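You operate a simulated robot arm through the tools that you are given. There is no shell and no other tool.

The job below is to be done with a simulated robot arm. You get a single attempt, and the scene is never put back.

## Task
Empty both tumblers into the black-plug basin and stand them in the wooden tray.
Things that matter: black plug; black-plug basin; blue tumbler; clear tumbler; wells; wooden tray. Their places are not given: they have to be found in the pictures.

It is judged by the outcome, as a careful person would: the job done as asked, and still so three seconds after it is handed in. It fails if anything else is knocked over, pushed out of place, dropped, spilled or broken.

## Robot
A 7-joint arm with a fingered hand, fixed in place. Base frame: the origin is on the floor under the middle of its stand, x ahead of it, y to its left, z up; the work surface is at about z = 880. Lengths are in mm, angles in rad, forces in N, time in s.
With the tool pointing down near the work surface it reaches from about 180 to 800 mm from the base axis. Its first joint turns from -2.897 to 2.897 rad. Payload 4.9 kg.
Tool frame: the origin (TCP) lies between the finger pads and is the grasp point; the fingertips stand 32 mm ahead of it; z points along the fingers, y is the line along which they close. The gripper opens to 192 mm; its body begins 89 mm behind the TCP. The gripper is a hand of 3 fingers: y runs from the thumb to the fingers, the wrist lies at [0, 0, -267] in the tool frame, and closing takes about 1.5 s.
Orientation is that of the tool frame in the base frame, as [roll, pitch, yaw] about the fixed x, y, z axes, in that order (R = Rz(yaw) Ry(pitch) Rx(roll)). With the fingers straight down and closing along the base's y, the tool's x points along the base's -x, its y along +y and its z along -z.

## Interface
- The arm moves only by the tool step_arm. Its argument "plan" is a list of rows, each a list of 3 entries, a list of its own where there are three numbers: the shift along the tool's x, y, z in units of 20 mm (1.0 is 20 mm), then the turn, a rotation vector about the tool's x, y, z in units of 5 degrees (1.0 is 5 degrees), then the gripper command, from -1 (shut) to 1 (fully open), values between in proportion. In form: [[[tx, ty, tz], [rx, ry, rz], hand], ...]. A call has 1 to 20 rows; each row shifts and turns the commanded pose from where the row before left it, along the tool's axes as they then stand. A call with a number of a shift or a turn outside -1 to 1 is refused whole. A row lasts 0.2 s, in which the tool goes at most 50 mm and 0.15 rad; a call with a longer step from one row to the next is refused whole, and so is a gripper value outside its range. Where a pose cannot be reached the arm comes as near as it can. A force on the tool above 40 N (or 10 N above the force at the start of the call, whichever is more), or a blocked arm, ends the call early, and 0.2 s more pass. The fingers move at their own pace (about 153 mm/s each) and stop on an object; they squeeze with about 33 N. The grip force told is the motor's: it shows also when the fingers shut on nothing. Time passes only in rows, and 0.2 s behind the last, so rows that do not move let the fingers close. It gives the time, the measured TCP pose, the force on the tool (base axes), the opening and the grip force at its end, in the units of the frame above (readings bear some noise), with the torque about the TCP (base axes, N m) and any sound that the robot's microphone picked up.
- Cameras (640 x 400 px; columns grow to the right, rows downward): "scene" is fixed at [57.1, -658.1, 1690.3]; the picture's right is [0.73, -0.69, 0.00], its down [-0.40, -0.42, -0.82] and it looks along [0.56, 0.59, -0.58] (base axes); focal length 338 px, centre (320, 200). "wrist" rides on the gripper at [80, -46, -113] in the tool frame; the picture's right is [0.50, 0.87, 0.00], its down [-0.67, 0.39, -0.63] and it looks along [-0.55, 0.32, 0.78] (tool axes); focal length 226 px, centre (320, 200).
- snapshot(camera): a new picture of that camera. No time passes.
- grasp_type(shape): the hand has 3 fingers and takes this shape, open, in about a second: jaw (thumb against the fingers, like two jaws); tri (thumb and two fingers); tip (a fingertip pinch); poke (one finger out to press); point (the index stretched); flat (the hand flat); cup (the hand cupped); fist (a fist). The gripper value then closes the fingers along that shape, each until it touches; the sizes above hold for jaw. It gives what a move gives, with no picture.
- point_at(camera, pixels): there is no depth. For up to 12 entries [column, row, z] of the newest picture of that camera ("zoom" is the newest enlarged one), the place [x, y] in the base frame at which the ray of that pixel passes the height z, good to about 3 mm, but the place of the scene camera against the robot may be out by one fixed shift of up to 18 mm in any direction. No time passes.
- close_up(camera, box): a new picture of the part [left, top, right, bottom] of that camera's present view, enlarged. No time passes.
- sign_off(): hands the job in; it is judged then, once.

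Unless the task says otherwise, let go and move clear before handing in.

The tools are called as a command line: name --argument value ..., lists and objects as JSON in quotes. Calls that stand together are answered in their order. step_arm: Moves the arm, as the interface text tells. Its arguments: {"type":"object","properties":{"plan":{"type":"array"}},"required":["plan"]} The other tools are called the same way: grasp_type (shape) gives the hand a shape; snapshot (camera) takes a picture; point_at (camera, pixels) gives the place at which the rays of pixels pass given heights; close_up (camera, box) takes an enlarged picture of a part of a camera's view; sign_off () hands the job in.

At the start:

```text
time: 0.0
tool_pos: [415.4, 397.6, 1169.1]
ee_rot: [3.141, 0.001, -3.14]
ft_force: [-0.3, 0.3, 0.6]
wrist_torque: [0.04, 0.01, 0.0]
opening: 191.8
grasp_force: 0.1
shape: jaw
```

scene: 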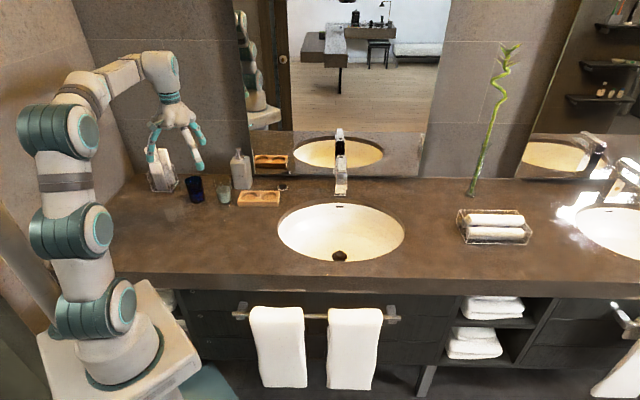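
wrist: 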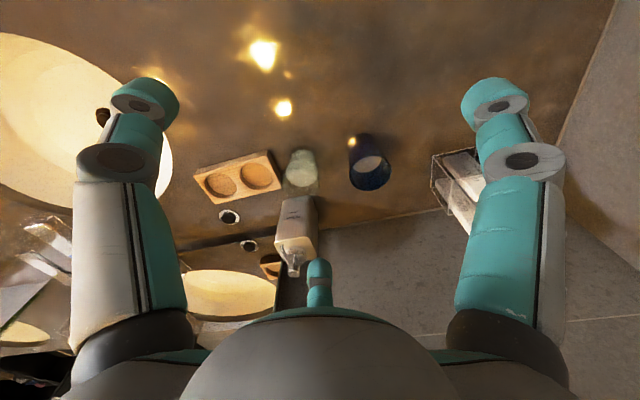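

The scene shows a blue tumbler near (195,188), a clear one near (223,195), a wooden tray near (260,198), a basin at (340,232) with a dark drain, and a second basin far right. I'll enlarge these areas to identify them.

close_up --camera "scene" --box '[140, 130, 300, 230]'

close_up --camera "scene" --box '[260, 180, 420, 280]'

close_up --camera "scene" --box '[480, 140, 640, 260]'

close_up --camera "wrist" --box '[160, 110, 480, 310]'

```text
4.00 times, centred on (220, 180) of scene
```

zoom: 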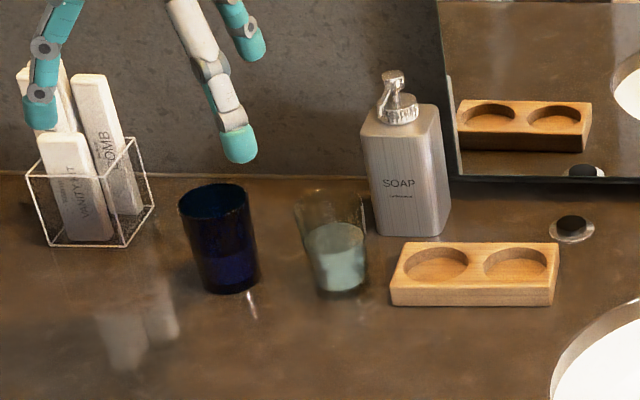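

```text
4.00 times, centred on (340, 230) of scene
```

zoom: 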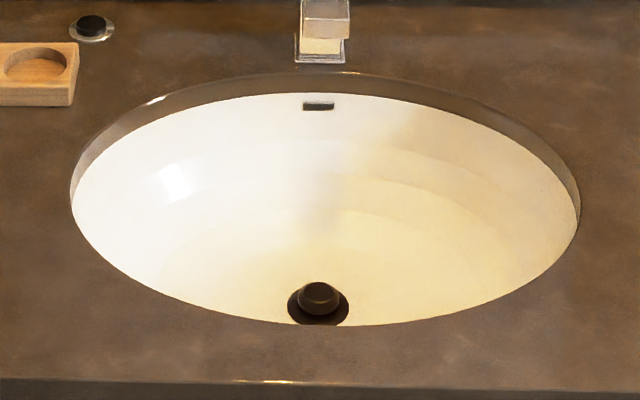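

```text
3.33 times, centred on (560, 200) of scene
```

zoom: 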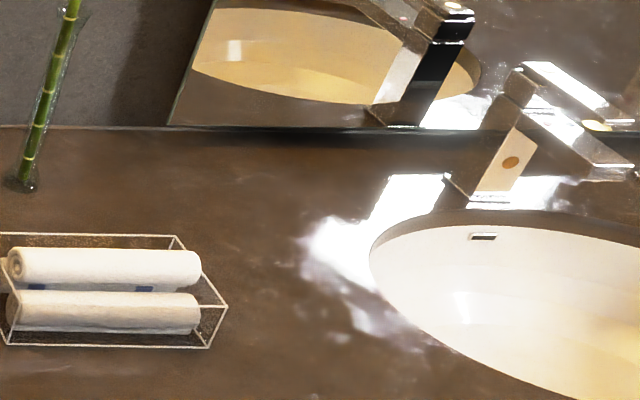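

```text
2.00 times, centred on (320, 210) of wrist
```

zoom: 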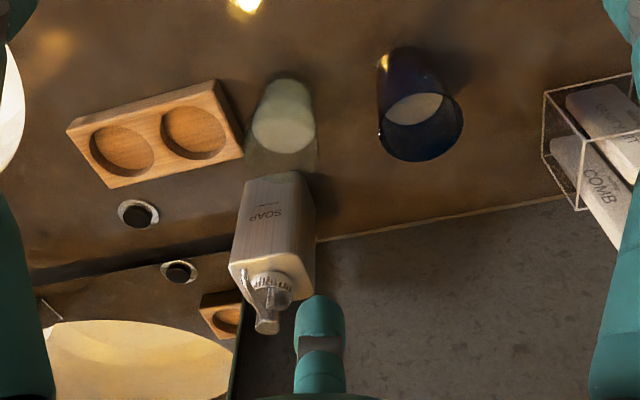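

The blue tumbler (195,188), the clear tumbler with water (223,195), the two-well tray (260,198) and the centre basin with the black plug beside it at (283,187) are all visible. I'll locate them with rays from both cameras.

point_at --camera "scene" --pixels '[[197.5, 200, 880], [225.5, 200.75, 880], [249.25, 196, 900], [269, 196, 900], [277.5, 230, 880], [405, 230, 880], [341, 198, 880], [342.5, 261, 880], [339.5, 255, 780], [340, 194, 880], [283, 187, 880], [245, 188, 880]]'

point_at --camera "wrist" --pixels '[[301, 154, 880], [303, 190, 980], [362, 143, 880], [371, 172, 980], [222, 185, 900], [257, 177, 900], [229, 217, 880], [193, 175, 900], [267, 151, 900], [282, 187, 900], [214, 204, 900], [300, 240, 880]]'

```text
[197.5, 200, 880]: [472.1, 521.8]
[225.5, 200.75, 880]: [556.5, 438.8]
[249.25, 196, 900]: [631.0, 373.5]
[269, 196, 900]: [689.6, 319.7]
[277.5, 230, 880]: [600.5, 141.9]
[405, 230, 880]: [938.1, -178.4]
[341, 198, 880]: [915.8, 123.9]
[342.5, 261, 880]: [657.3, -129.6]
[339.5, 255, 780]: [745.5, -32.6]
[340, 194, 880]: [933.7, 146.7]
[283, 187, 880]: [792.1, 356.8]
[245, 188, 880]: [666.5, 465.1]
```

```text
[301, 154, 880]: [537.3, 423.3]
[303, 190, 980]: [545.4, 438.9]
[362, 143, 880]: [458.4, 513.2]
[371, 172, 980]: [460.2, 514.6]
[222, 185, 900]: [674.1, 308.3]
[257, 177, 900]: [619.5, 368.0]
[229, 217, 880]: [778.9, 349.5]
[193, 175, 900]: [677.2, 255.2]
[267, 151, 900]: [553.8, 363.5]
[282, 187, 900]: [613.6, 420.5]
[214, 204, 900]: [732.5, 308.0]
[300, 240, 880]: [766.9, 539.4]
```

The two cameras agree once the scene rays are shifted by about (-13,-8) mm. Next I'll look at the hand's shape near (175,110) in the scene and at the faucet, to plan the grasp.

close_up --camera "scene" --box '[120, 40, 240, 190]'

close_up --camera "scene" --box '[300, 120, 400, 210]'

close_up --camera "wrist" --box '[260, 100, 420, 220]'

close_up --camera "scene" --box '[180, 165, 290, 215]'

```text
2.67 times, centred on (180, 115) of scene
```

zoom: 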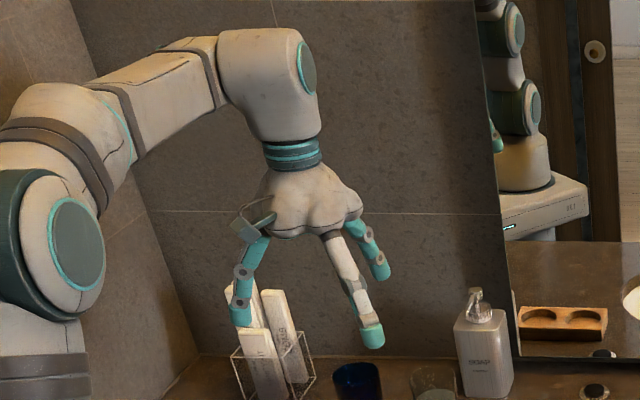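

```text
4.44 times, centred on (350, 165) of scene
```

zoom: 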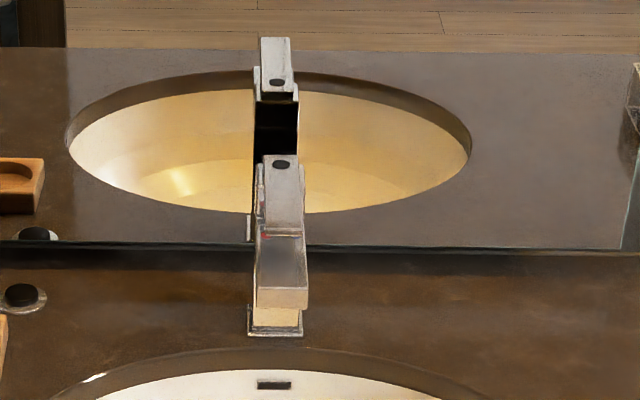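

```text
3.33 times, centred on (340, 160) of wrist
```

zoom: 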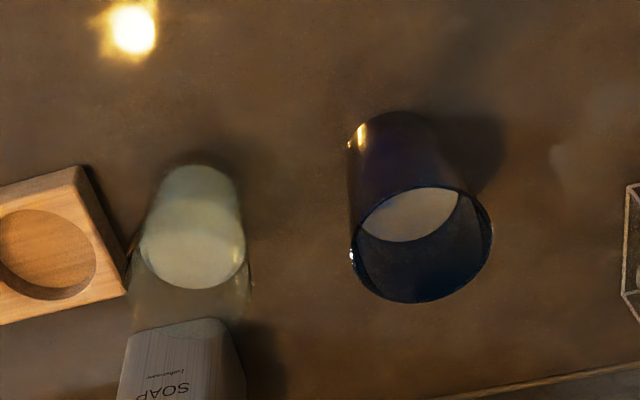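

```text
5.82 times, centred on (235, 190) of scene
```

zoom: 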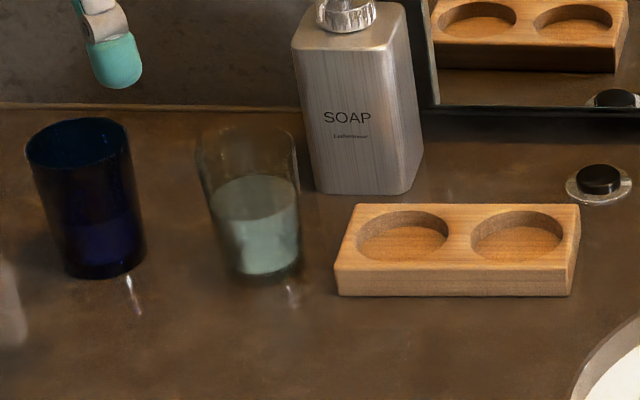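

The blue tumbler's rim is centred near wrist (370,173) and its base near (362,142). I'll intersect the rim rays at several heights to get the tumbler heights and axes.

point_at --camera "wrist" --pixels '[[370.3, 173.5, 970], [370.3, 173.5, 980], [370.3, 173.5, 990], [361.9, 142, 880], [349, 177, 980], [391, 168, 980], [372, 191, 980], [368, 157, 980], [301, 140, 880], [298, 200, 980], [281, 177, 940], [313, 177, 940]]'

point_at --camera "scene" --pixels '[[193.4, 180.2, 970], [193.4, 180.2, 980], [193.4, 180.2, 990], [198.4, 200, 880], [222.8, 181.5, 970], [222.8, 181.5, 980], [222.8, 181.5, 990], [226, 201, 880], [205, 174, 880], [255, 176, 880], [339, 184, 980], [339, 190, 980]]'

```text
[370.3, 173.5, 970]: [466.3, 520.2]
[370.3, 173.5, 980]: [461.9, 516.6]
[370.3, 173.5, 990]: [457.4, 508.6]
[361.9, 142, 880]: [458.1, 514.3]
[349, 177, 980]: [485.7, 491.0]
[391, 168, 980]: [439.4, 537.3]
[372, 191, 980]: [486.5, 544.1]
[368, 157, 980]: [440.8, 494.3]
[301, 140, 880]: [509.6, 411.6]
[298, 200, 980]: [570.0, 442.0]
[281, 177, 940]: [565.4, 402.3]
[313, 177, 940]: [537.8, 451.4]
```

```text
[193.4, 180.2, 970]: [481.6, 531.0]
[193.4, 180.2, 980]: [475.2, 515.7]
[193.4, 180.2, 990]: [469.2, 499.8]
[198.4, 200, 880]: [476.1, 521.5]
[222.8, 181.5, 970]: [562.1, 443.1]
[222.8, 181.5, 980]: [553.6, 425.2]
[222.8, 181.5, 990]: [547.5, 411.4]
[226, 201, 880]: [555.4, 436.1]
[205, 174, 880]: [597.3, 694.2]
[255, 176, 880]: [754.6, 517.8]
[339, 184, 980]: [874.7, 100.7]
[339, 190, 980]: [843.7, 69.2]
```

The blue tumbler's axis is about (460,514) and the clear one's about (543,429), each about 98 mm tall with a rim of about 66 mm. The three fingers look evenly spread in the wrist view, with tips at (145,100), (495,100) and (318,270), so I'll part-close the hand in free air to see how they move.

step_arm --plan '[[[0, 0, 0], [0, 0, 0], -0.3], [[0, 0, 0], [0, 0, 0], -0.3], [[0, 0, 0], [0, 0, 0], -0.3], [[0, 0, 0], [0, 0, 0], -0.3], [[0, 0, 0], [0, 0, 0], -0.3], [[0, 0, 0], [0, 0, 0], -0.3]]'

snapshot --camera "wrist"

close_up --camera "scene" --box '[120, 60, 220, 180]'

```text
time: 1.4
tool_pos: [414.4, 396.7, 1169.1]
ee_rot: [3.142, 0.0, -3.14]
ft_force: [0.6, -0.4, 0.5]
wrist_torque: [-0.02, 0.02, 0.02]
opening: 67.6
grasp_force: 0.1
shape: jaw
```

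```text
taken
```

wrist: 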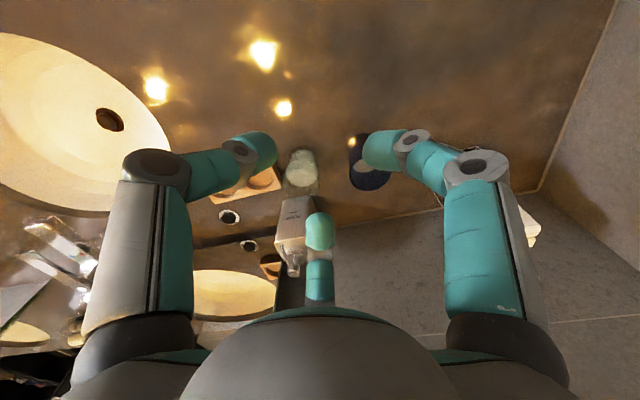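

```text
3.33 times, centred on (170, 120) of scene
```

zoom: 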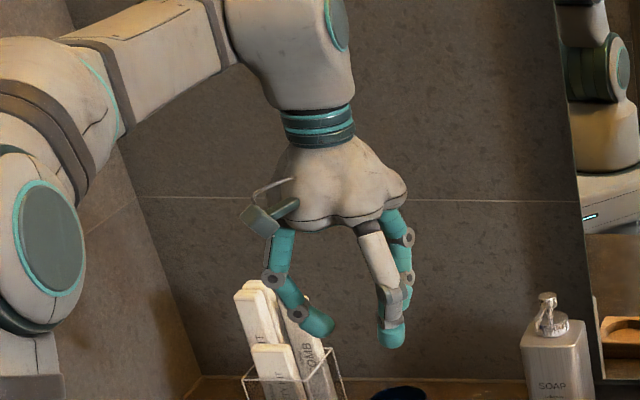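

All three fingers flex radially toward the centre at 120°, so this acts as a centric grasp. I'll check what the other shapes look like before choosing.

grasp_type --shape "tri"

snapshot --camera "wrist"

grasp_type --shape "tip"

snapshot --camera "wrist"

grasp_type --shape "cup"

snapshot --camera "wrist"

```text
time: 2.3
tool_pos: [414.8, 397.5, 1168.6]
ee_rot: [-3.141, -0.001, -3.14]
ft_force: [-0.2, -0.4, -1.1]
wrist_torque: [-0.02, -0.01, -0.01]
opening: 191.7
grasp_force: 0.0
shape: tri
```

```text
taken
```

wrist: 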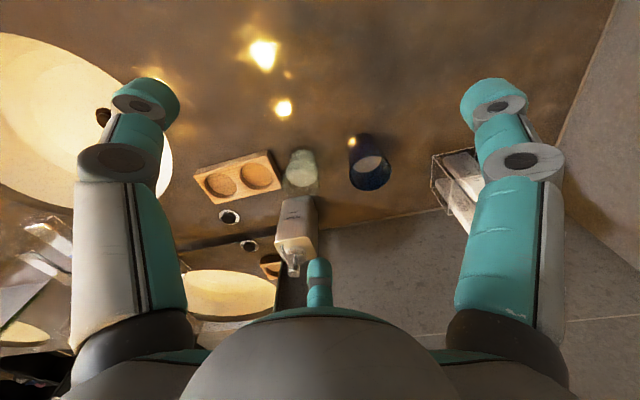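

```text
time: 3.2
tool_pos: [415.4, 395.6, 1169.2]
ee_rot: [-3.141, 0.0, -3.141]
ft_force: [0.1, -0.4, -0.7]
wrist_torque: [0.02, 0.0, -0.02]
opening: 191.8
grasp_force: 0.0
shape: tip
```

```text
taken
```

wrist: 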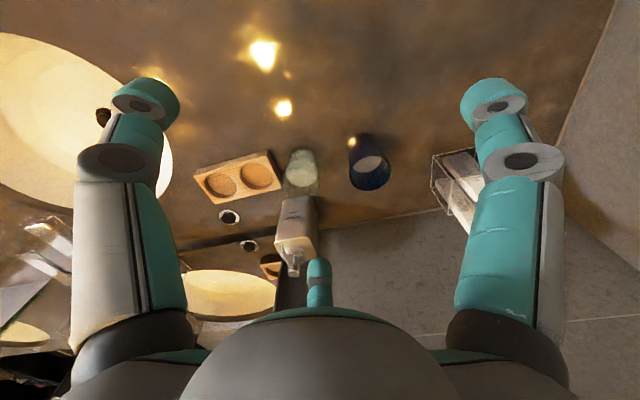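

```text
time: 4.1
tool_pos: [415.5, 398.0, 1168.9]
ee_rot: [3.141, 0.002, -3.141]
ft_force: [-0.3, 0.6, -0.3]
wrist_torque: [0.04, -0.02, 0.0]
opening: 59.9
grasp_force: 0.2
shape: cup
```

```text
taken
```

wrist: 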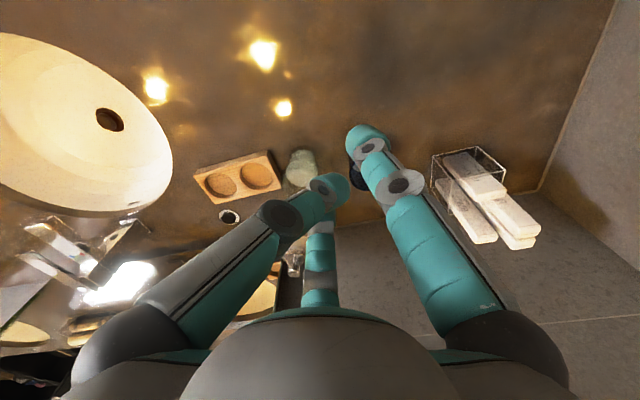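

Tri and tip open the same way as jaw, while cup leaves the fingers at an opening of about 60. I'll compare how tip and tri close partway to see which puts pads rather than tips onto a 66 mm cylinder.

grasp_type --shape "tip"

step_arm --plan '[[[0, 0, 0], [0, 0, 0], -0.3], [[0, 0, 0], [0, 0, 0], -0.3], [[0, 0, 0], [0, 0, 0], -0.3], [[0, 0, 0], [0, 0, 0], -0.3], [[0, 0, 0], [0, 0, 0], -0.3], [[0, 0, 0], [0, 0, 0], -0.3]]'

snapshot --camera "wrist"

close_up --camera "scene" --box '[120, 60, 220, 180]'

grasp_type --shape "tri"

step_arm --plan '[[[0, 0, 0], [0, 0, 0], -0.3], [[0, 0, 0], [0, 0, 0], -0.3], [[0, 0, 0], [0, 0, 0], -0.3], [[0, 0, 0], [0, 0, 0], -0.3], [[0, 0, 0], [0, 0, 0], -0.3], [[0, 0, 0], [0, 0, 0], -0.3]]'

snapshot --camera "wrist"

close_up --camera "scene" --box '[120, 60, 220, 180]'

```text
time: 5.0
tool_pos: [414.7, 396.5, 1168.9]
ee_rot: [3.14, 0.001, -3.14]
ft_force: [0.4, 0.4, -0.1]
wrist_torque: [0.02, -0.01, -0.01]
opening: 191.8
grasp_force: 0.1
shape: tip
```

```text
time: 6.4
tool_pos: [414.4, 397.2, 1168.5]
ee_rot: [-3.141, -0.001, -3.139]
ft_force: [-0.6, 0.6, -0.5]
wrist_torque: [0.0, -0.02, 0.0]
opening: 67.5
grasp_force: 0.1
shape: tip
```

```text
taken
```

wrist: 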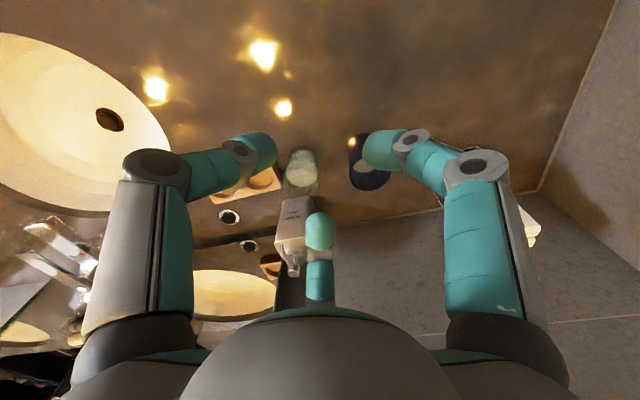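

```text
3.33 times, centred on (170, 120) of scene
```

zoom: 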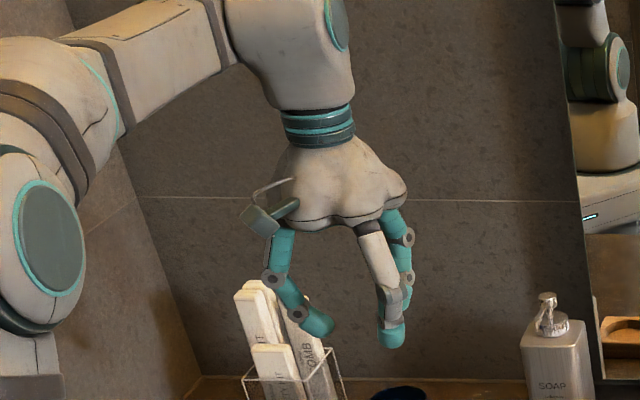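

```text
time: 7.3
tool_pos: [414.0, 397.5, 1169.4]
ee_rot: [3.142, 0.001, -3.14]
ft_force: [-0.1, -0.3, 0.8]
wrist_torque: [-0.01, 0.0, 0.0]
opening: 192.0
grasp_force: 0.1
shape: tri
```

```text
time: 8.7
tool_pos: [415.5, 396.2, 1168.6]
ee_rot: [-3.141, 0.0, -3.14]
ft_force: [0.6, -0.5, -0.6]
wrist_torque: [0.0, 0.01, 0.01]
opening: 67.6
grasp_force: 0.1
shape: tri
```

```text
taken
```

wrist: 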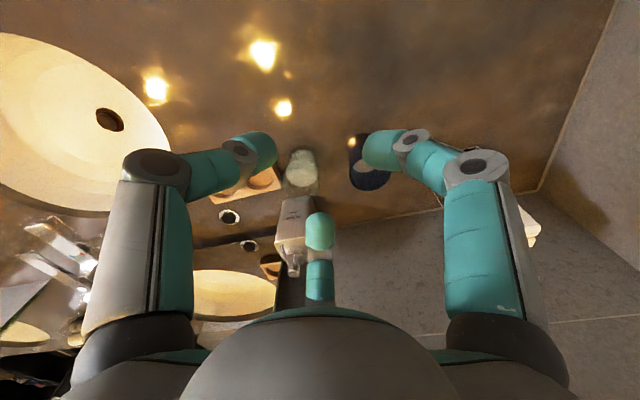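

```text
3.33 times, centred on (170, 120) of scene
```

zoom: 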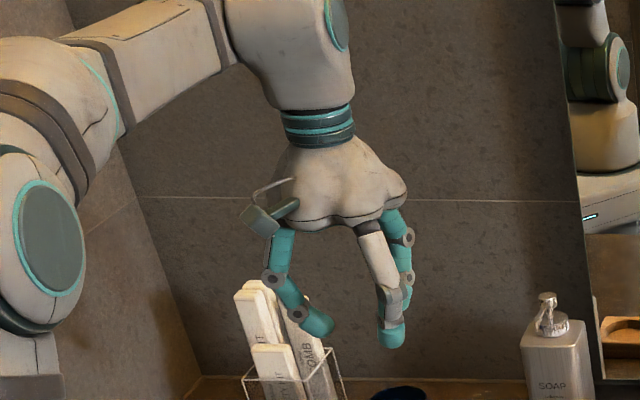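

All shapes close identically, so I'll use jaw with a top grasp. I'll locate the soap's foot edges, then rehearse the pour empty-handed by first moving the hand level over the near side of the basin.

point_at --camera "wrist" --pixels '[[282.5, 200, 880], [316.5, 196, 880], [110, 120, 780], [110, 120, 760], [193, 175, 904], [267, 151, 904], [282, 187, 904], [214, 204, 904]]'

point_at --camera "scene" --pixels '[[234.7, 188, 880], [251.3, 188.7, 880], [239, 147, 1080], [340, 288, 880], [100, 260, 880], [341, 155, 1050], [340, 255, 760]]'

step_arm --plan '[[[-0.7125, -0.9925, 0], [0, 0, 0], -0.3], [[-0.7125, -0.9925, 0], [0, 0, 0], -0.3], [[-0.7125, -0.9925, 0], [0, 0, 0], -0.3], [[-0.7125, -0.9925, 0], [0, 0, 0], -0.3], [[-0.7125, -0.9925, 0], [0, 0, 0], -0.3], [[-0.7125, -0.9925, 0], [0, 0, 0], -0.3], [[-0.7125, -0.9925, 0], [0, 0, 0], -0.3], [[-0.7125, -0.9925, 0], [0, 0, 0], -0.3], [[-0.7125, -0.9925, 0], [0, 0, 0], -0.3], [[-0.7125, -0.9925, 0], [0, 0, 0], -0.3], [[-0.7125, -0.9925, 0], [0, 0, 0], -0.3], [[-0.7125, -0.9925, 0], [0, 0, 0], -0.3], [[-0.7125, -0.9925, 0], [0, 0, 0], -0.3], [[-0.7125, -0.9925, 0], [0, 0, 0], -0.3], [[-0.7125, -0.9925, 0], [0, 0, 0], -0.3], [[-0.7125, -0.9925, 0], [0, 0, 0], -0.3], [[-0.7125, -0.9925, 0], [0, 0, 0], -0.3], [[-0.7125, -0.9925, 0], [0, 0, 0], -0.3], [[-0.7125, -0.9925, 0], [0, 0, 0], -0.3], [[-0.7125, -0.9925, 0], [0, 0, 0], -0.3]]'

snapshot --camera "scene"

snapshot --camera "wrist"

```text
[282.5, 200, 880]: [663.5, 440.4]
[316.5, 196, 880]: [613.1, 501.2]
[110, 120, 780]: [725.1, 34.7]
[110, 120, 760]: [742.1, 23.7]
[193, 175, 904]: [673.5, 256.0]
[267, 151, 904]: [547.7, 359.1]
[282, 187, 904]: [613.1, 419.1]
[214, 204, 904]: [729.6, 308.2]
```

```text
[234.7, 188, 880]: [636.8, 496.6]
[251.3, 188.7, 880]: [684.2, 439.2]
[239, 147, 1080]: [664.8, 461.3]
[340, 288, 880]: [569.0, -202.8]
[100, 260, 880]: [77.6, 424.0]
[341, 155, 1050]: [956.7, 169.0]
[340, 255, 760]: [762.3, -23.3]
```

```text
time: 12.9
tool_pos: [698.1, -1.4, 1170.7]
ee_rot: [3.141, -0.001, -3.139]
ft_force: [-0.8, 1.1, 1.1]
wrist_torque: [-0.01, 0.0, -0.01]
opening: 67.5
grasp_force: 0.0
shape: tri
```

```text
taken
```

scene: 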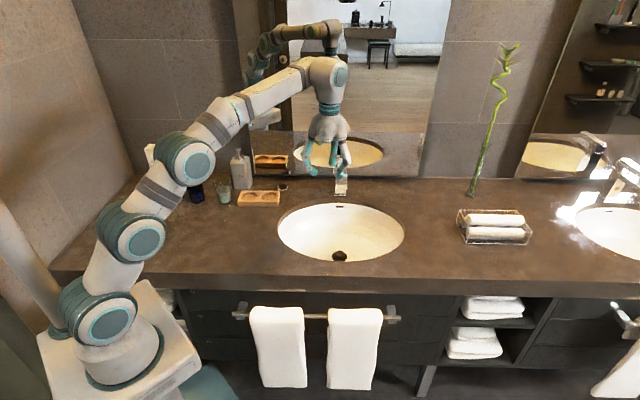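

```text
taken
```

wrist: 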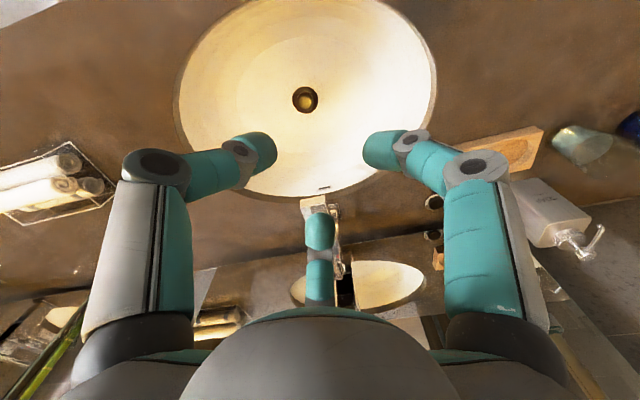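

The wrist view shows the basin below with its drain at (305,98), and the black plug at its edge confirms this is the right basin. I'll measure its rim from this view and start tilting the hand outward in rehearsal.

point_at --camera "wrist" --pixels '[[175, 100, 880], [437, 80, 880], [310, 203, 880], [233, 20, 880], [410, 20, 880], [190, 150, 880], [420, 140, 880], [305, 98, 740], [305, 98, 760], [336, 270, 990], [320, 200, 990], [250, 0, 880]]'

step_arm --plan '[[[0, 0, 0], [0, -1, 0], -0.3], [[0, 0, 0], [0, -1, 0], -0.3], [[0, 0, 0], [0, -1, 0], -0.3], [[0, 0, 0], [0, -1, 0], -0.3], [[0, 0, 0], [0, -1, 0], -0.3], [[0, 0, 0], [0, -1, 0], -0.3], [[0, 0, 0], [0, -1, 0], -0.3], [[0, 0, 0], [0, -1, 0], -0.3], [[0, 0, 0], [0, -1, 0], -0.3], [[0, 0, 0], [0, -1, 0], -0.3], [[0, 0, 0], [0, -1, 0], -0.3], [[0, 0, 0], [0, -1, 0], -0.3]]'

snapshot --camera "scene"

```text
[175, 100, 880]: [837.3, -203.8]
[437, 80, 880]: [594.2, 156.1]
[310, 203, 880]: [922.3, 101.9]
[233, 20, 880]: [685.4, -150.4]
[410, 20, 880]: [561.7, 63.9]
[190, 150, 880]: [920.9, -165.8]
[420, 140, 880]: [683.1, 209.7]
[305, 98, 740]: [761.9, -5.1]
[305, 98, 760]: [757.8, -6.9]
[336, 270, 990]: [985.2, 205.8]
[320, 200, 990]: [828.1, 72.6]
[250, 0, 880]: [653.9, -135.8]
```

```text
time: 15.5
tool_pos: [698.9, -0.7, 1168.9]
ee_rot: [3.141, 1.049, -3.14]
ft_force: [-0.2, -0.1, 1.2]
wrist_torque: [0.0, 0.04, -0.02]
opening: 67.5
grasp_force: 0.0
shape: tri
```

```text
taken
```

scene: 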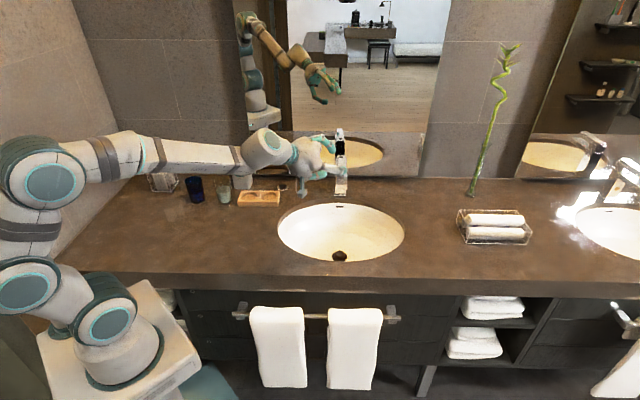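

The 60° tilt held cleanly with the TCP still at (699,-1,1169). I'll continue to about 115° to check the full pour pose is reachable.

step_arm --plan '[[[0, 0, 0], [0, -1, 0], -0.3], [[0, 0, 0], [0, -1, 0], -0.3], [[0, 0, 0], [0, -1, 0], -0.3], [[0, 0, 0], [0, -1, 0], -0.3], [[0, 0, 0], [0, -1, 0], -0.3], [[0, 0, 0], [0, -1, 0], -0.3], [[0, 0, 0], [0, -1, 0], -0.3], [[0, 0, 0], [0, -1, 0], -0.3], [[0, 0, 0], [0, -1, 0], -0.3], [[0, 0, 0], [0, -1, 0], -0.3], [[0, 0, 0], [0, -1, 0], -0.3]]'

snapshot --camera "scene"

snapshot --camera "wrist"

```text
time: 17.9
tool_pos: [701.6, -0.5, 1182.7]
ee_rot: [0.096, 1.231, 0.195]
ft_force: [0.6, -0.3, 0.0]
wrist_torque: [0.01, 0.0, -0.01]
opening: 67.4
grasp_force: 0.2
shape: tri
out of reach, approached as far as the arm can: row 3, 4
```

```text
taken
```

scene: 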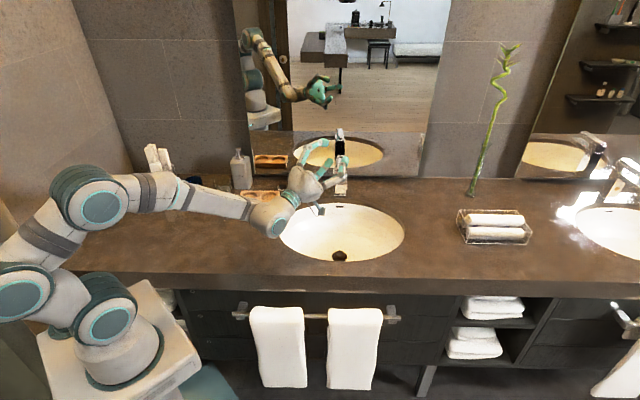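

```text
taken
```

wrist: 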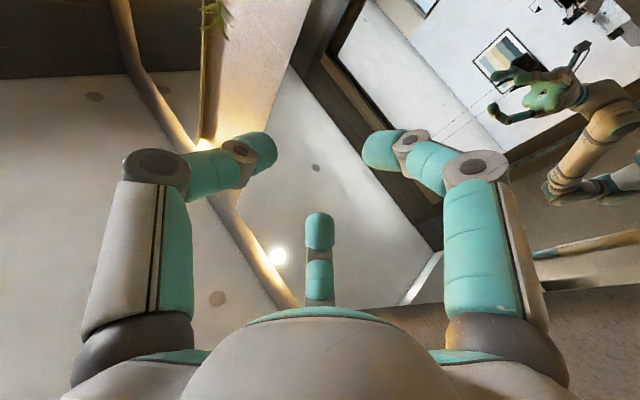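

The hand reached about 110° of tilt but strayed to (702,-1,1183) with some yaw error, with rows 3 and 4 out of reach. I'll try the pose higher and a little farther out to see whether it becomes cleanly reachable.

step_arm --plan '[[[-0.556, 0, 0.7], [0, 0, 0], -0.3], [[-0.556, 0, 0.7], [0, 0, 0], -0.3], [[-0.556, 0, 0.7], [0, 0, 0], -0.3], [[-0.556, 0, 0.7], [0, 0, 0], -0.3], [[-0.556, 0, 0.7], [0, 0, 0], -0.3], [[0, 0, 0], [0, 0, 0], -0.3], [[0, 0, 0], [0, 0, 0], -0.3]]'

snapshot --camera "scene"

```text
time: 19.5
tool_pos: [750.7, 1.8, 1257.0]
ee_rot: [0.098, 1.233, 0.194]
ft_force: [0.0, -0.2, 0.1]
wrist_torque: [0.02, 0.01, -0.03]
opening: 67.5
grasp_force: 0.2
shape: tri
```

```text
taken
```

scene: 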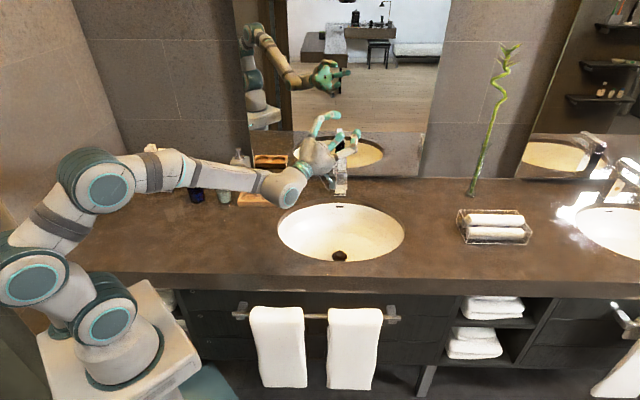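

At (751,2,1257) the arm holds 109° of tilt with no reach complaint. I'll un-tilt here to check that the whole tilt range is reachable at this height.

step_arm --plan '[[[0, 0, 0], [0, 1, 0], -0.3], [[0, 0, 0], [0, 1, 0], -0.3], [[0, 0, 0], [0, 1, 0], -0.3], [[0, 0, 0], [0, 1, 0], -0.3], [[0, 0, 0], [0, 1, 0], -0.3], [[0, 0, 0], [0, 1, 0], -0.3], [[0, 0, 0], [0, 1, 0], -0.3], [[0, 0, 0], [0, 1, 0], -0.3], [[0, 0, 0], [0, 1, 0], -0.3], [[0, 0, 0], [0, 1, 0], -0.3]]'

step_arm --plan '[[[0, 0, 0], [0, 1, 0], -0.3], [[0, 0, 0], [0, 1, 0], -0.3], [[0, 0, 0], [0, 1, 0], -0.3], [[0, 0, 0], [0, 1, 0], -0.3], [[0, 0, 0], [0, 1, 0], -0.3], [[0, 0, 0], [0, 1, 0], -0.3], [[0, 0, 0], [0, 1, 0], -0.3], [[0, 0, 0], [0, 1, 0], -0.3], [[0, 0, 0], [0, 1, 0], -0.3], [[0, 0, 0], [0, 1, 0], -0.3]]'

snapshot --camera "scene"

```text
time: 21.7
tool_pos: [755.6, 6.4, 1272.8]
ee_rot: [2.979, 1.132, 3.1]
ft_force: [-1.0, 2.7, -1.2]
wrist_torque: [-0.23, -0.11, -0.24]
opening: 67.7
grasp_force: 0.0
shape: tri
out of reach, approached as far as the arm can: row 9, 10
```

```text
time: 23.9
tool_pos: [721.7, -50.6, 1250.8]
ee_rot: [2.955, 0.286, -3.021]
ft_force: [0.8, -0.6, -0.3]
wrist_torque: [0.01, 0.0, 0.01]
opening: 67.3
grasp_force: 0.0
shape: tri
out of reach, approached as far as the arm can: row 5, 6, 7, 8, 9, 10
```

```text
taken
```

scene: 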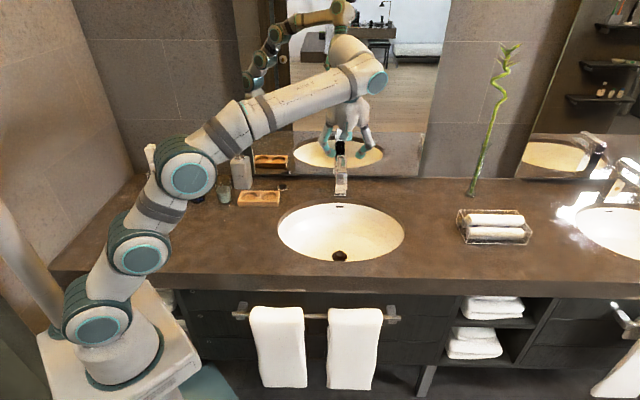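

Height 1257 is out of reach when upright, so the pour should start lower and closer and move outward while tilting. I'll restore a clean upright pose near (680,-20,1160), then yaw the hand 30° so that a gap between fingers faces the pour side.

step_arm --plan '[[[0.621, 0.21, 0.819], [0, 0, 0], -0.3], [[0.621, 0.21, 0.819], [0, 0, 0], -0.3], [[0.621, 0.21, 0.819], [0, 0, 0], -0.3], [[0.621, 0.21, 0.819], [0, 0, 0], -0.3], [[0.621, 0.21, 0.819], [0, 0, 0], -0.3], [[0, 0, 0], [0.464, 0.627, 0.334], -0.3], [[0, 0, 0], [0.464, 0.627, 0.334], -0.3], [[0, 0, 0], [0.464, 0.627, 0.334], -0.3], [[0, 0, 0], [0.464, 0.627, 0.334], -0.3], [[0, 0, 0], [0.464, 0.627, 0.334], -0.3], [[0, 0, 0], [0, 0, 0], -0.3]]'

```text
time: 26.3
tool_pos: [674.2, -29.5, 1151.7]
ee_rot: [2.908, 0.178, -3.093]
ft_force: [-0.6, 0.0, -0.3]
wrist_torque: [0.01, -0.02, -0.02]
opening: 67.1
grasp_force: 0.0
shape: tri
out of reach, approached as far as the arm can: row 6, 7, 8, 9, 10
```

The rotation rows were reported out of reach even at this lower spot, so the arm may be in an awkward configuration. I'll look at it.

snapshot --camera "scene"

step_arm --plan '[[[0, 0, 0], [0, 0, 0], -0.3]]'

```text
taken
```

scene: 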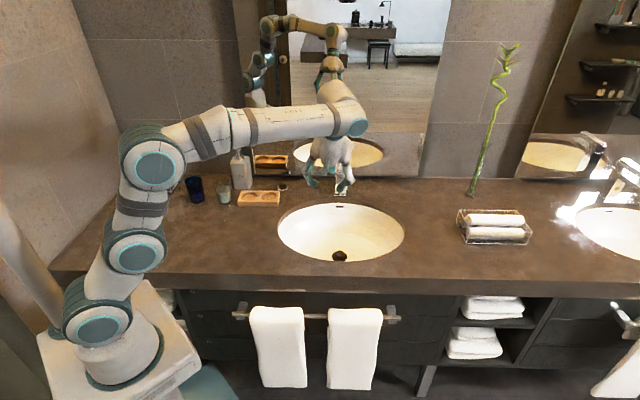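

```text
time: 26.7
tool_pos: [673.5, -30.4, 1149.5]
ee_rot: [2.909, 0.178, -3.091]
ft_force: [-0.5, -0.1, 0.3]
wrist_torque: [-0.02, -0.01, 0.01]
opening: 67.3
grasp_force: 0.1
shape: tri
```

The wrist seems to be in a different branch, with the forearm level and the tool unable to come fully upright. I'll retreat toward the start area, staying high, and re-level there.

step_arm --plan '[[[0.643, 0.885, -0.02], [0, 0, 0], -0.3], [[0.643, 0.885, -0.02], [0, 0, 0], -0.3], [[0.643, 0.885, -0.02], [0, 0, 0], -0.3], [[0.643, 0.885, -0.02], [0, 0, 0], -0.3], [[0.643, 0.885, -0.02], [0, 0, 0], -0.3], [[0.643, 0.885, -0.02], [0, 0, 0], -0.3], [[0.643, 0.885, -0.02], [0, 0, 0], -0.3], [[0.643, 0.885, -0.02], [0, 0, 0], -0.3], [[0.643, 0.885, -0.02], [0, 0, 0], -0.3], [[0.643, 0.885, -0.02], [0, 0, 0], -0.3], [[0.643, 0.885, -0.02], [0, 0, 0], -0.3], [[0.643, 0.885, -0.02], [0, 0, 0], -0.3], [[0.643, 0.885, -0.02], [0, 0, 0], -0.3], [[0.643, 0.885, -0.02], [0, 0, 0], -0.3], [[0, 0, 0], [0, 0, 0], -0.3]]'

snapshot --camera "scene"

```text
time: 29.9
tool_pos: [509.3, 151.9, 1168.1]
ee_rot: [2.881, 0.181, -3.094]
ft_force: [0.2, 0.2, 0.9]
wrist_torque: [0.01, 0.0, 0.0]
opening: 67.4
grasp_force: 0.1
shape: tri
out of reach, approached as far as the arm can: row 10, 11, 12, 13, 14
```

```text
taken
```

scene: 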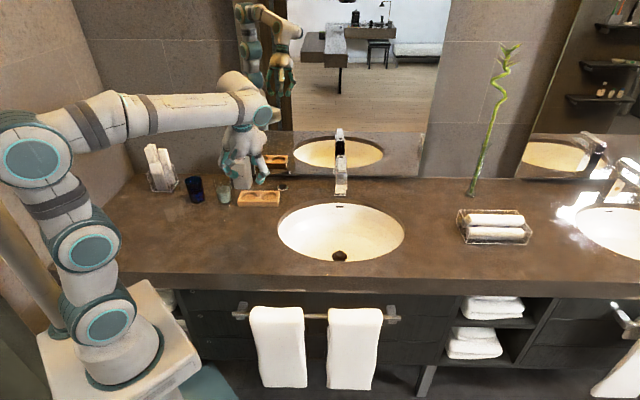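

Motion is still being limited here, perhaps at the wrist roll joint. I'll try yawing the tool one way and re-levelling to see which direction frees it.

step_arm --plan '[[[0, 0, 0], [0, 0, 1], -0.3], [[0, 0, 0], [0, 0, 1], -0.3], [[0, 0, 0], [0, 0, 1], -0.3], [[0, 0, 0], [0, 0, 1], -0.3], [[0, 0, 0], [0, 0, 1], -0.3], [[0, 0, 0], [0, 0, 1], -0.3], [[0, 0, 0], [0, 0, 0], -0.3]]'

```text
time: 31.5
tool_pos: [508.0, 133.3, 1156.0]
ee_rot: [2.833, 0.034, 2.683]
ft_force: [0.1, 0.5, -0.3]
wrist_torque: [0.02, 0.02, 0.02]
opening: 67.2
grasp_force: 0.2
shape: tri
out of reach, approached as far as the arm can: row 1, 2, 3, 4, 5, 6
```

The yaw moved but rows were still flagged, so I'll try the other direction and level out.

step_arm --plan '[[[0, 0, 0], [0, 0, -1], -0.3], [[0, 0, 0], [0, 0, -1], -0.3], [[0, 0, 0], [0, 0, -1], -0.3], [[0, 0, 0], [0, 0, -1], -0.3], [[0, 0, 0], [0, 0, -1], -0.3], [[0, 0, 0], [0, 0, -1], -0.3], [[0, 0, 0], [0, 0, -1], -0.3], [[0, 0, 0], [0, 0, -1], -0.3], [[0, 0, 0], [0, 0, -1], -0.3], [[0, 0, 0], [0, 0, -1], -0.3], [[0, 0, 0], [0, 0, -1], -0.3], [[0, 0, 0], [0, 0, -1], -0.3]]'

snapshot --camera "scene"

```text
time: 34.1
tool_pos: [509.5, 128.3, 1151.8]
ee_rot: [3.015, 0.283, -2.564]
ft_force: [-0.7, 0.0, 0.1]
wrist_torque: [0.02, 0.0, 0.0]
opening: 67.1
grasp_force: 0.1
shape: tri
out of reach, approached as far as the arm can: row 1
```

```text
taken
```

scene: 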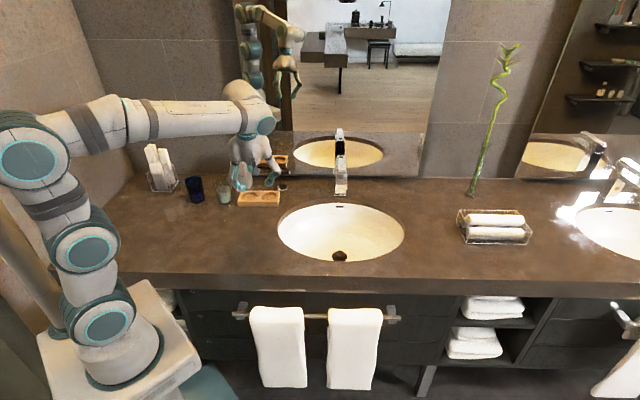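

Yawing that way freed the joint, with only row 1 flagged. I'll now level the tool from this pose.

step_arm --plan '[[[0, 0, 0], [0.353, 0.81, 0], -0.3], [[0, 0, 0], [0.353, 0.81, 0], -0.3], [[0, 0, 0], [0.353, 0.81, 0], -0.3], [[0, 0, 0], [0.353, 0.81, 0], -0.3], [[0, 0, 0], [0, 0, 0], -0.3]]'

snapshot --camera "scene"

```text
time: 35.3
tool_pos: [508.4, 127.9, 1149.8]
ee_rot: [3.006, 0.269, -2.564]
ft_force: [0.2, 0.1, -0.6]
wrist_torque: [-0.01, 0.03, -0.01]
opening: 67.3
grasp_force: 0.0
shape: tri
out of reach, approached as far as the arm can: row 1, 2, 3, 4
```

```text
taken
```

scene: 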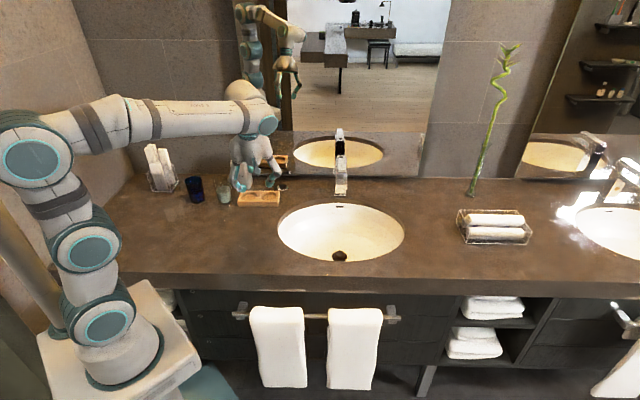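

The tool still won't level past about 17° here. I'll look closely at the wrist to understand the configuration.

close_up --camera "scene" --box '[0, 70, 320, 270]'

close_up --camera "scene" --box '[190, 60, 310, 210]'

```text
2.00 times, centred on (160, 170) of scene
```

zoom: 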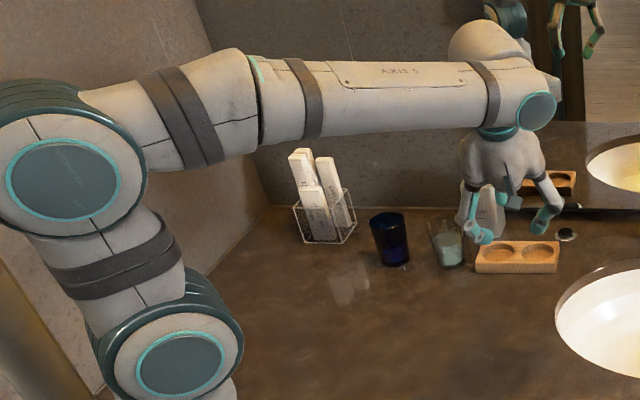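

```text
2.67 times, centred on (250, 135) of scene
```

zoom: 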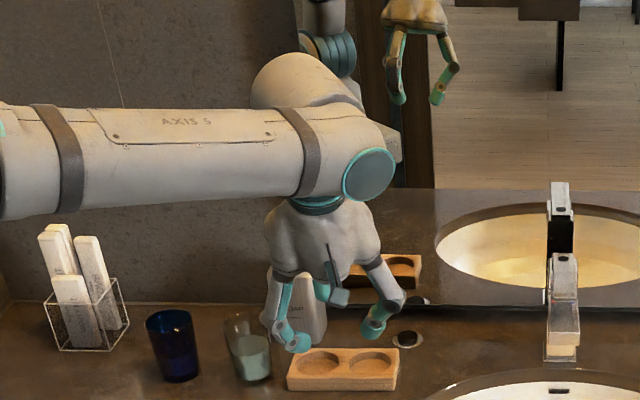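

The arm geometry looks normal, with the elbow above the base and the forearm forward, yet levelling stalls. I'll test small single-direction rotations to find which one is blocked.

step_arm --plan '[[[0, 0, 0], [-0.314, 0.926, 0.21], -0.3], [[0, 0, 0], [-0.314, 0.926, 0.21], -0.3], [[0, 0, 0], [0, 0, 0], -0.3]]'

step_arm --plan '[[[0, 0, -0.5], [0, 0, 0], -0.3], [[0, 0, -0.5], [0, 0, 0], -0.3], [[0, 0, -0.5], [0, 0, 0], -0.3], [[0, 0, 0], [0, 0, 0], -0.3]]'

step_arm --plan '[[[0, 0, 0], [0, 0, -1], -0.3], [[0, 0, 0], [0, 0, -1], -0.3], [[0, 0, 0], [0, 0, -1], -0.3], [[0, 0, 0], [0, 0, -1], -0.3], [[0, 0, 0], [0, 0, 0], -0.3]]'

```text
time: 36.1
tool_pos: [507.4, 128.8, 1147.8]
ee_rot: [2.902, 0.138, -2.581]
ft_force: [0.3, -0.5, -0.1]
wrist_torque: [0.06, -0.01, -0.05]
opening: 67.1
grasp_force: 0.0
shape: tri
out of reach, approached as far as the arm can: row 2
```

```text
time: 37.1
tool_pos: [509.1, 121.8, 1177.3]
ee_rot: [2.898, 0.141, -2.581]
ft_force: [-0.3, 0.3, 0.1]
wrist_torque: [-0.01, 0.02, -0.01]
opening: 67.2
grasp_force: 0.0
shape: tri
```

```text
time: 38.3
tool_pos: [508.1, 120.5, 1175.6]
ee_rot: [2.959, 0.213, -2.234]
ft_force: [-0.2, 0.0, 0.2]
wrist_torque: [-0.01, -0.04, -0.01]
opening: 67.1
grasp_force: 0.0
shape: tri
```

The remaining tilt (about 16°) is now purely toward +y, a roll about the forearm. I'll roll left and then right to see where it is limited.

step_arm --plan '[[[0, 0, 0], [-0.6, -0.8, 0], -0.3], [[0, 0, 0], [-0.6, -0.8, 0], -0.3], [[0, 0, 0], [-0.6, -0.8, 0], -0.3], [[0, 0, 0], [0, 0, 0], -0.3]]'

step_arm --plan '[[[0, 0, 0], [0.6, 0.8, 0], -0.3], [[0, 0, 0], [0.6, 0.8, 0], -0.3], [[0, 0, 0], [0.6, 0.8, 0], -0.3], [[0, 0, 0], [0.6, 0.8, 0], -0.3], [[0, 0, 0], [0.6, 0.8, 0], -0.3], [[0, 0, 0], [0, 0, 0], -0.3]]'

snapshot --camera "scene"

```text
time: 39.3
tool_pos: [507.6, 119.2, 1176.9]
ee_rot: [2.788, 0.414, -2.293]
ft_force: [0.8, 0.8, 0.4]
wrist_torque: [-0.03, -0.01, 0.04]
opening: 67.0
grasp_force: 0.0
shape: tri
```

```text
time: 40.7
tool_pos: [508.0, 119.2, 1176.2]
ee_rot: [2.961, 0.216, -2.236]
ft_force: [-1.1, 0.2, -0.8]
wrist_torque: [0.0, 0.02, -0.01]
opening: 67.2
grasp_force: 0.0
shape: tri
out of reach, approached as far as the arm can: row 4, 5
```

```text
taken
```

scene: 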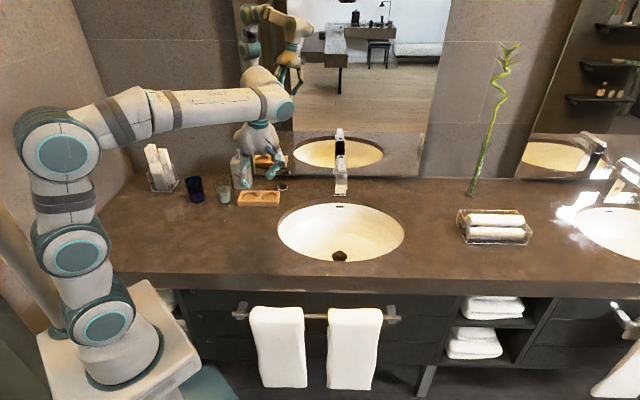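

Rolling right stops at a hard limit while left is free, so the wrist has wound joint 5 round to its stop. I'll unwind it by tilting forward and then swinging the tool around the forearm axis via the left, starting with a 45° forward tilt.

step_arm --plan '[[[0, 0, 0], [0.602, -0.751, -0.271], -0.3], [[0, 0, 0], [0.602, -0.751, -0.271], -0.3], [[0, 0, 0], [0.602, -0.751, -0.271], -0.3], [[0, 0, 0], [0.602, -0.751, -0.271], -0.3], [[0, 0, 0], [0.602, -0.751, -0.271], -0.3], [[0, 0, 0], [0.602, -0.751, -0.271], -0.3], [[0, 0, 0], [0.602, -0.751, -0.271], -0.3], [[0, 0, 0], [0.602, -0.751, -0.271], -0.3], [[0, 0, 0], [0, 0, 0], -0.3]]'

snapshot --camera "scene"

```text
time: 42.7
tool_pos: [508.0, 120.5, 1177.3]
ee_rot: [-2.768, 0.716, -1.974]
ft_force: [-0.1, 0.6, 0.6]
wrist_torque: [0.01, -0.02, 0.03]
opening: 67.2
grasp_force: 0.0
shape: tri
```

```text
taken
```

scene: 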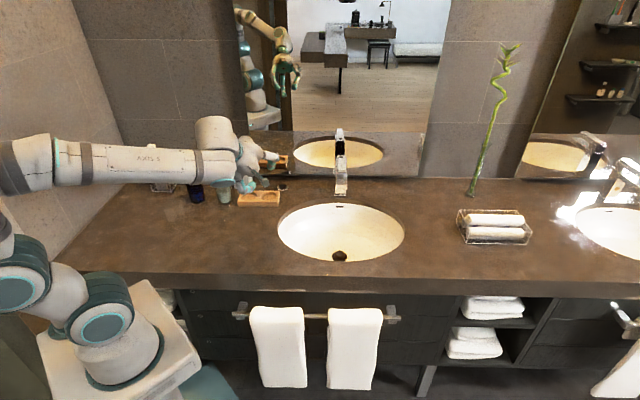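

Tool z now points at about (0.58,0.42,-0.70), roughly 38° off the forearm axis and toward the free side. I'll rotate the whole tool about the forearm axis to unwind joint 5.

step_arm --plan '[[[0, 0, 0], [-0.039, -0.61, 0.788], -0.3], [[0, 0, 0], [-0.039, -0.61, 0.788], -0.3], [[0, 0, 0], [-0.039, -0.61, 0.788], -0.3], [[0, 0, 0], [-0.039, -0.61, 0.788], -0.3], [[0, 0, 0], [-0.039, -0.61, 0.788], -0.3], [[0, 0, 0], [-0.039, -0.61, 0.788], -0.3], [[0, 0, 0], [-0.039, -0.61, 0.788], -0.3], [[0, 0, 0], [-0.039, -0.61, 0.788], -0.3], [[0, 0, 0], [0, 0, 0], -0.3]]'

snapshot --camera "scene"

```text
time: 44.7
tool_pos: [508.6, 121.8, 1175.5]
ee_rot: [2.643, 1.155, -2.967]
ft_force: [0.2, 0.0, -0.3]
wrist_torque: [0.01, -0.01, 0.0]
opening: 67.4
grasp_force: 0.1
shape: tri
```

```text
taken
```

scene: 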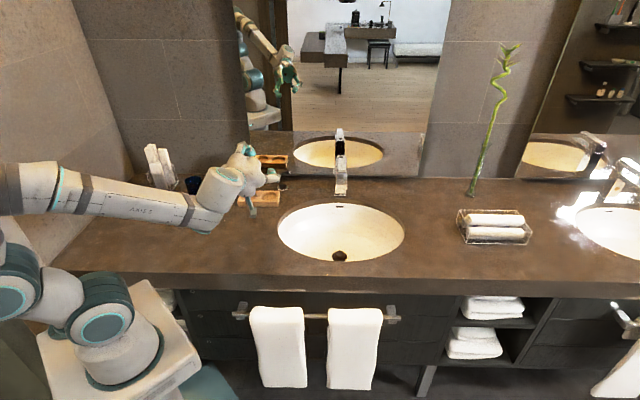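

No rows were flagged, and the AXIS 5 label is rolling round as intended. I'll continue unwinding.

step_arm --plan '[[[0, 0, 0], [-0.039, -0.61, 0.788], -0.3], [[0, 0, 0], [-0.039, -0.61, 0.788], -0.3], [[0, 0, 0], [-0.039, -0.61, 0.788], -0.3], [[0, 0, 0], [-0.039, -0.61, 0.788], -0.3], [[0, 0, 0], [-0.039, -0.61, 0.788], -0.3], [[0, 0, 0], [-0.039, -0.61, 0.788], -0.3], [[0, 0, 0], [-0.039, -0.61, 0.788], -0.3], [[0, 0, 0], [-0.039, -0.61, 0.788], -0.3], [[0, 0, 0], [0, 0, 0], -0.3]]'

snapshot --camera "scene"

```text
time: 46.7
tool_pos: [506.9, 123.2, 1177.2]
ee_rot: [1.531, 0.834, 2.083]
ft_force: [1.0, 0.4, 0.4]
wrist_torque: [0.03, -0.01, 0.02]
opening: 67.2
grasp_force: 0.1
shape: tri
```

```text
taken
```

scene: 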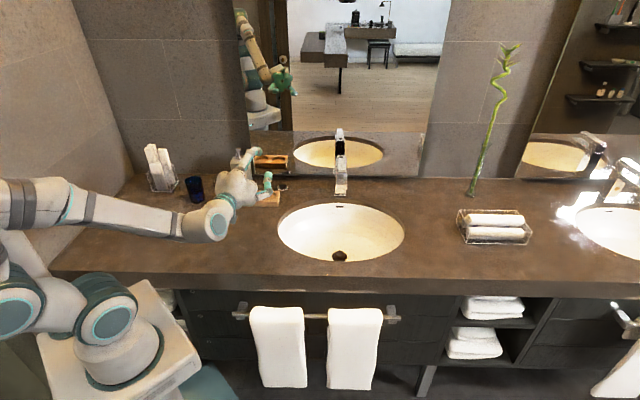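

Still clean, with tool z now about (0.86,0.52,0.03). I'll continue the last part of the unwinding.

step_arm --plan '[[[0, 0, 0], [-0.039, -0.61, 0.788], -0.3], [[0, 0, 0], [-0.039, -0.61, 0.788], -0.3], [[0, 0, 0], [-0.039, -0.61, 0.788], -0.3], [[0, 0, 0], [-0.039, -0.61, 0.788], -0.3], [[0, 0, 0], [-0.039, -0.61, 0.788], -0.3], [[0, 0, 0], [-0.039, -0.61, 0.788], -0.3], [[0, 0, 0], [-0.039, -0.61, 0.788], -0.3], [[0, 0, 0], [-0.039, -0.61, 0.788], -0.3], [[0, 0, 0], [-0.039, -0.61, 0.788], -0.3], [[0, 0, 0], [-0.039, -0.61, 0.788], -0.3], [[0, 0, 0], [0, 0, 0], -0.3]]'

snapshot --camera "scene"

```text
time: 49.1
tool_pos: [508.1, 120.5, 1176.0]
ee_rot: [1.282, 0.054, 1.637]
ft_force: [0.6, 0.6, 0.1]
wrist_torque: [0.0, 0.0, 0.01]
opening: 67.3
grasp_force: 0.0
shape: tri
```

```text
taken
```

scene: 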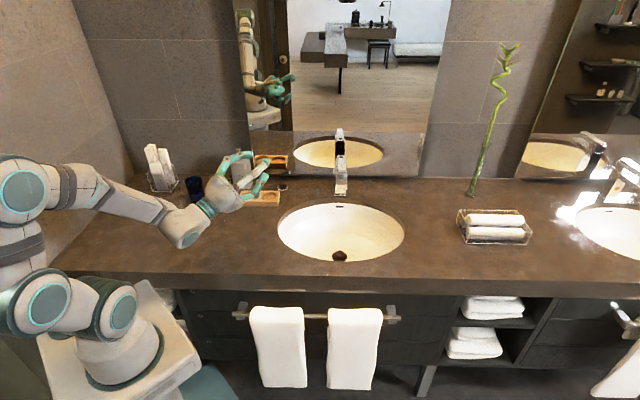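

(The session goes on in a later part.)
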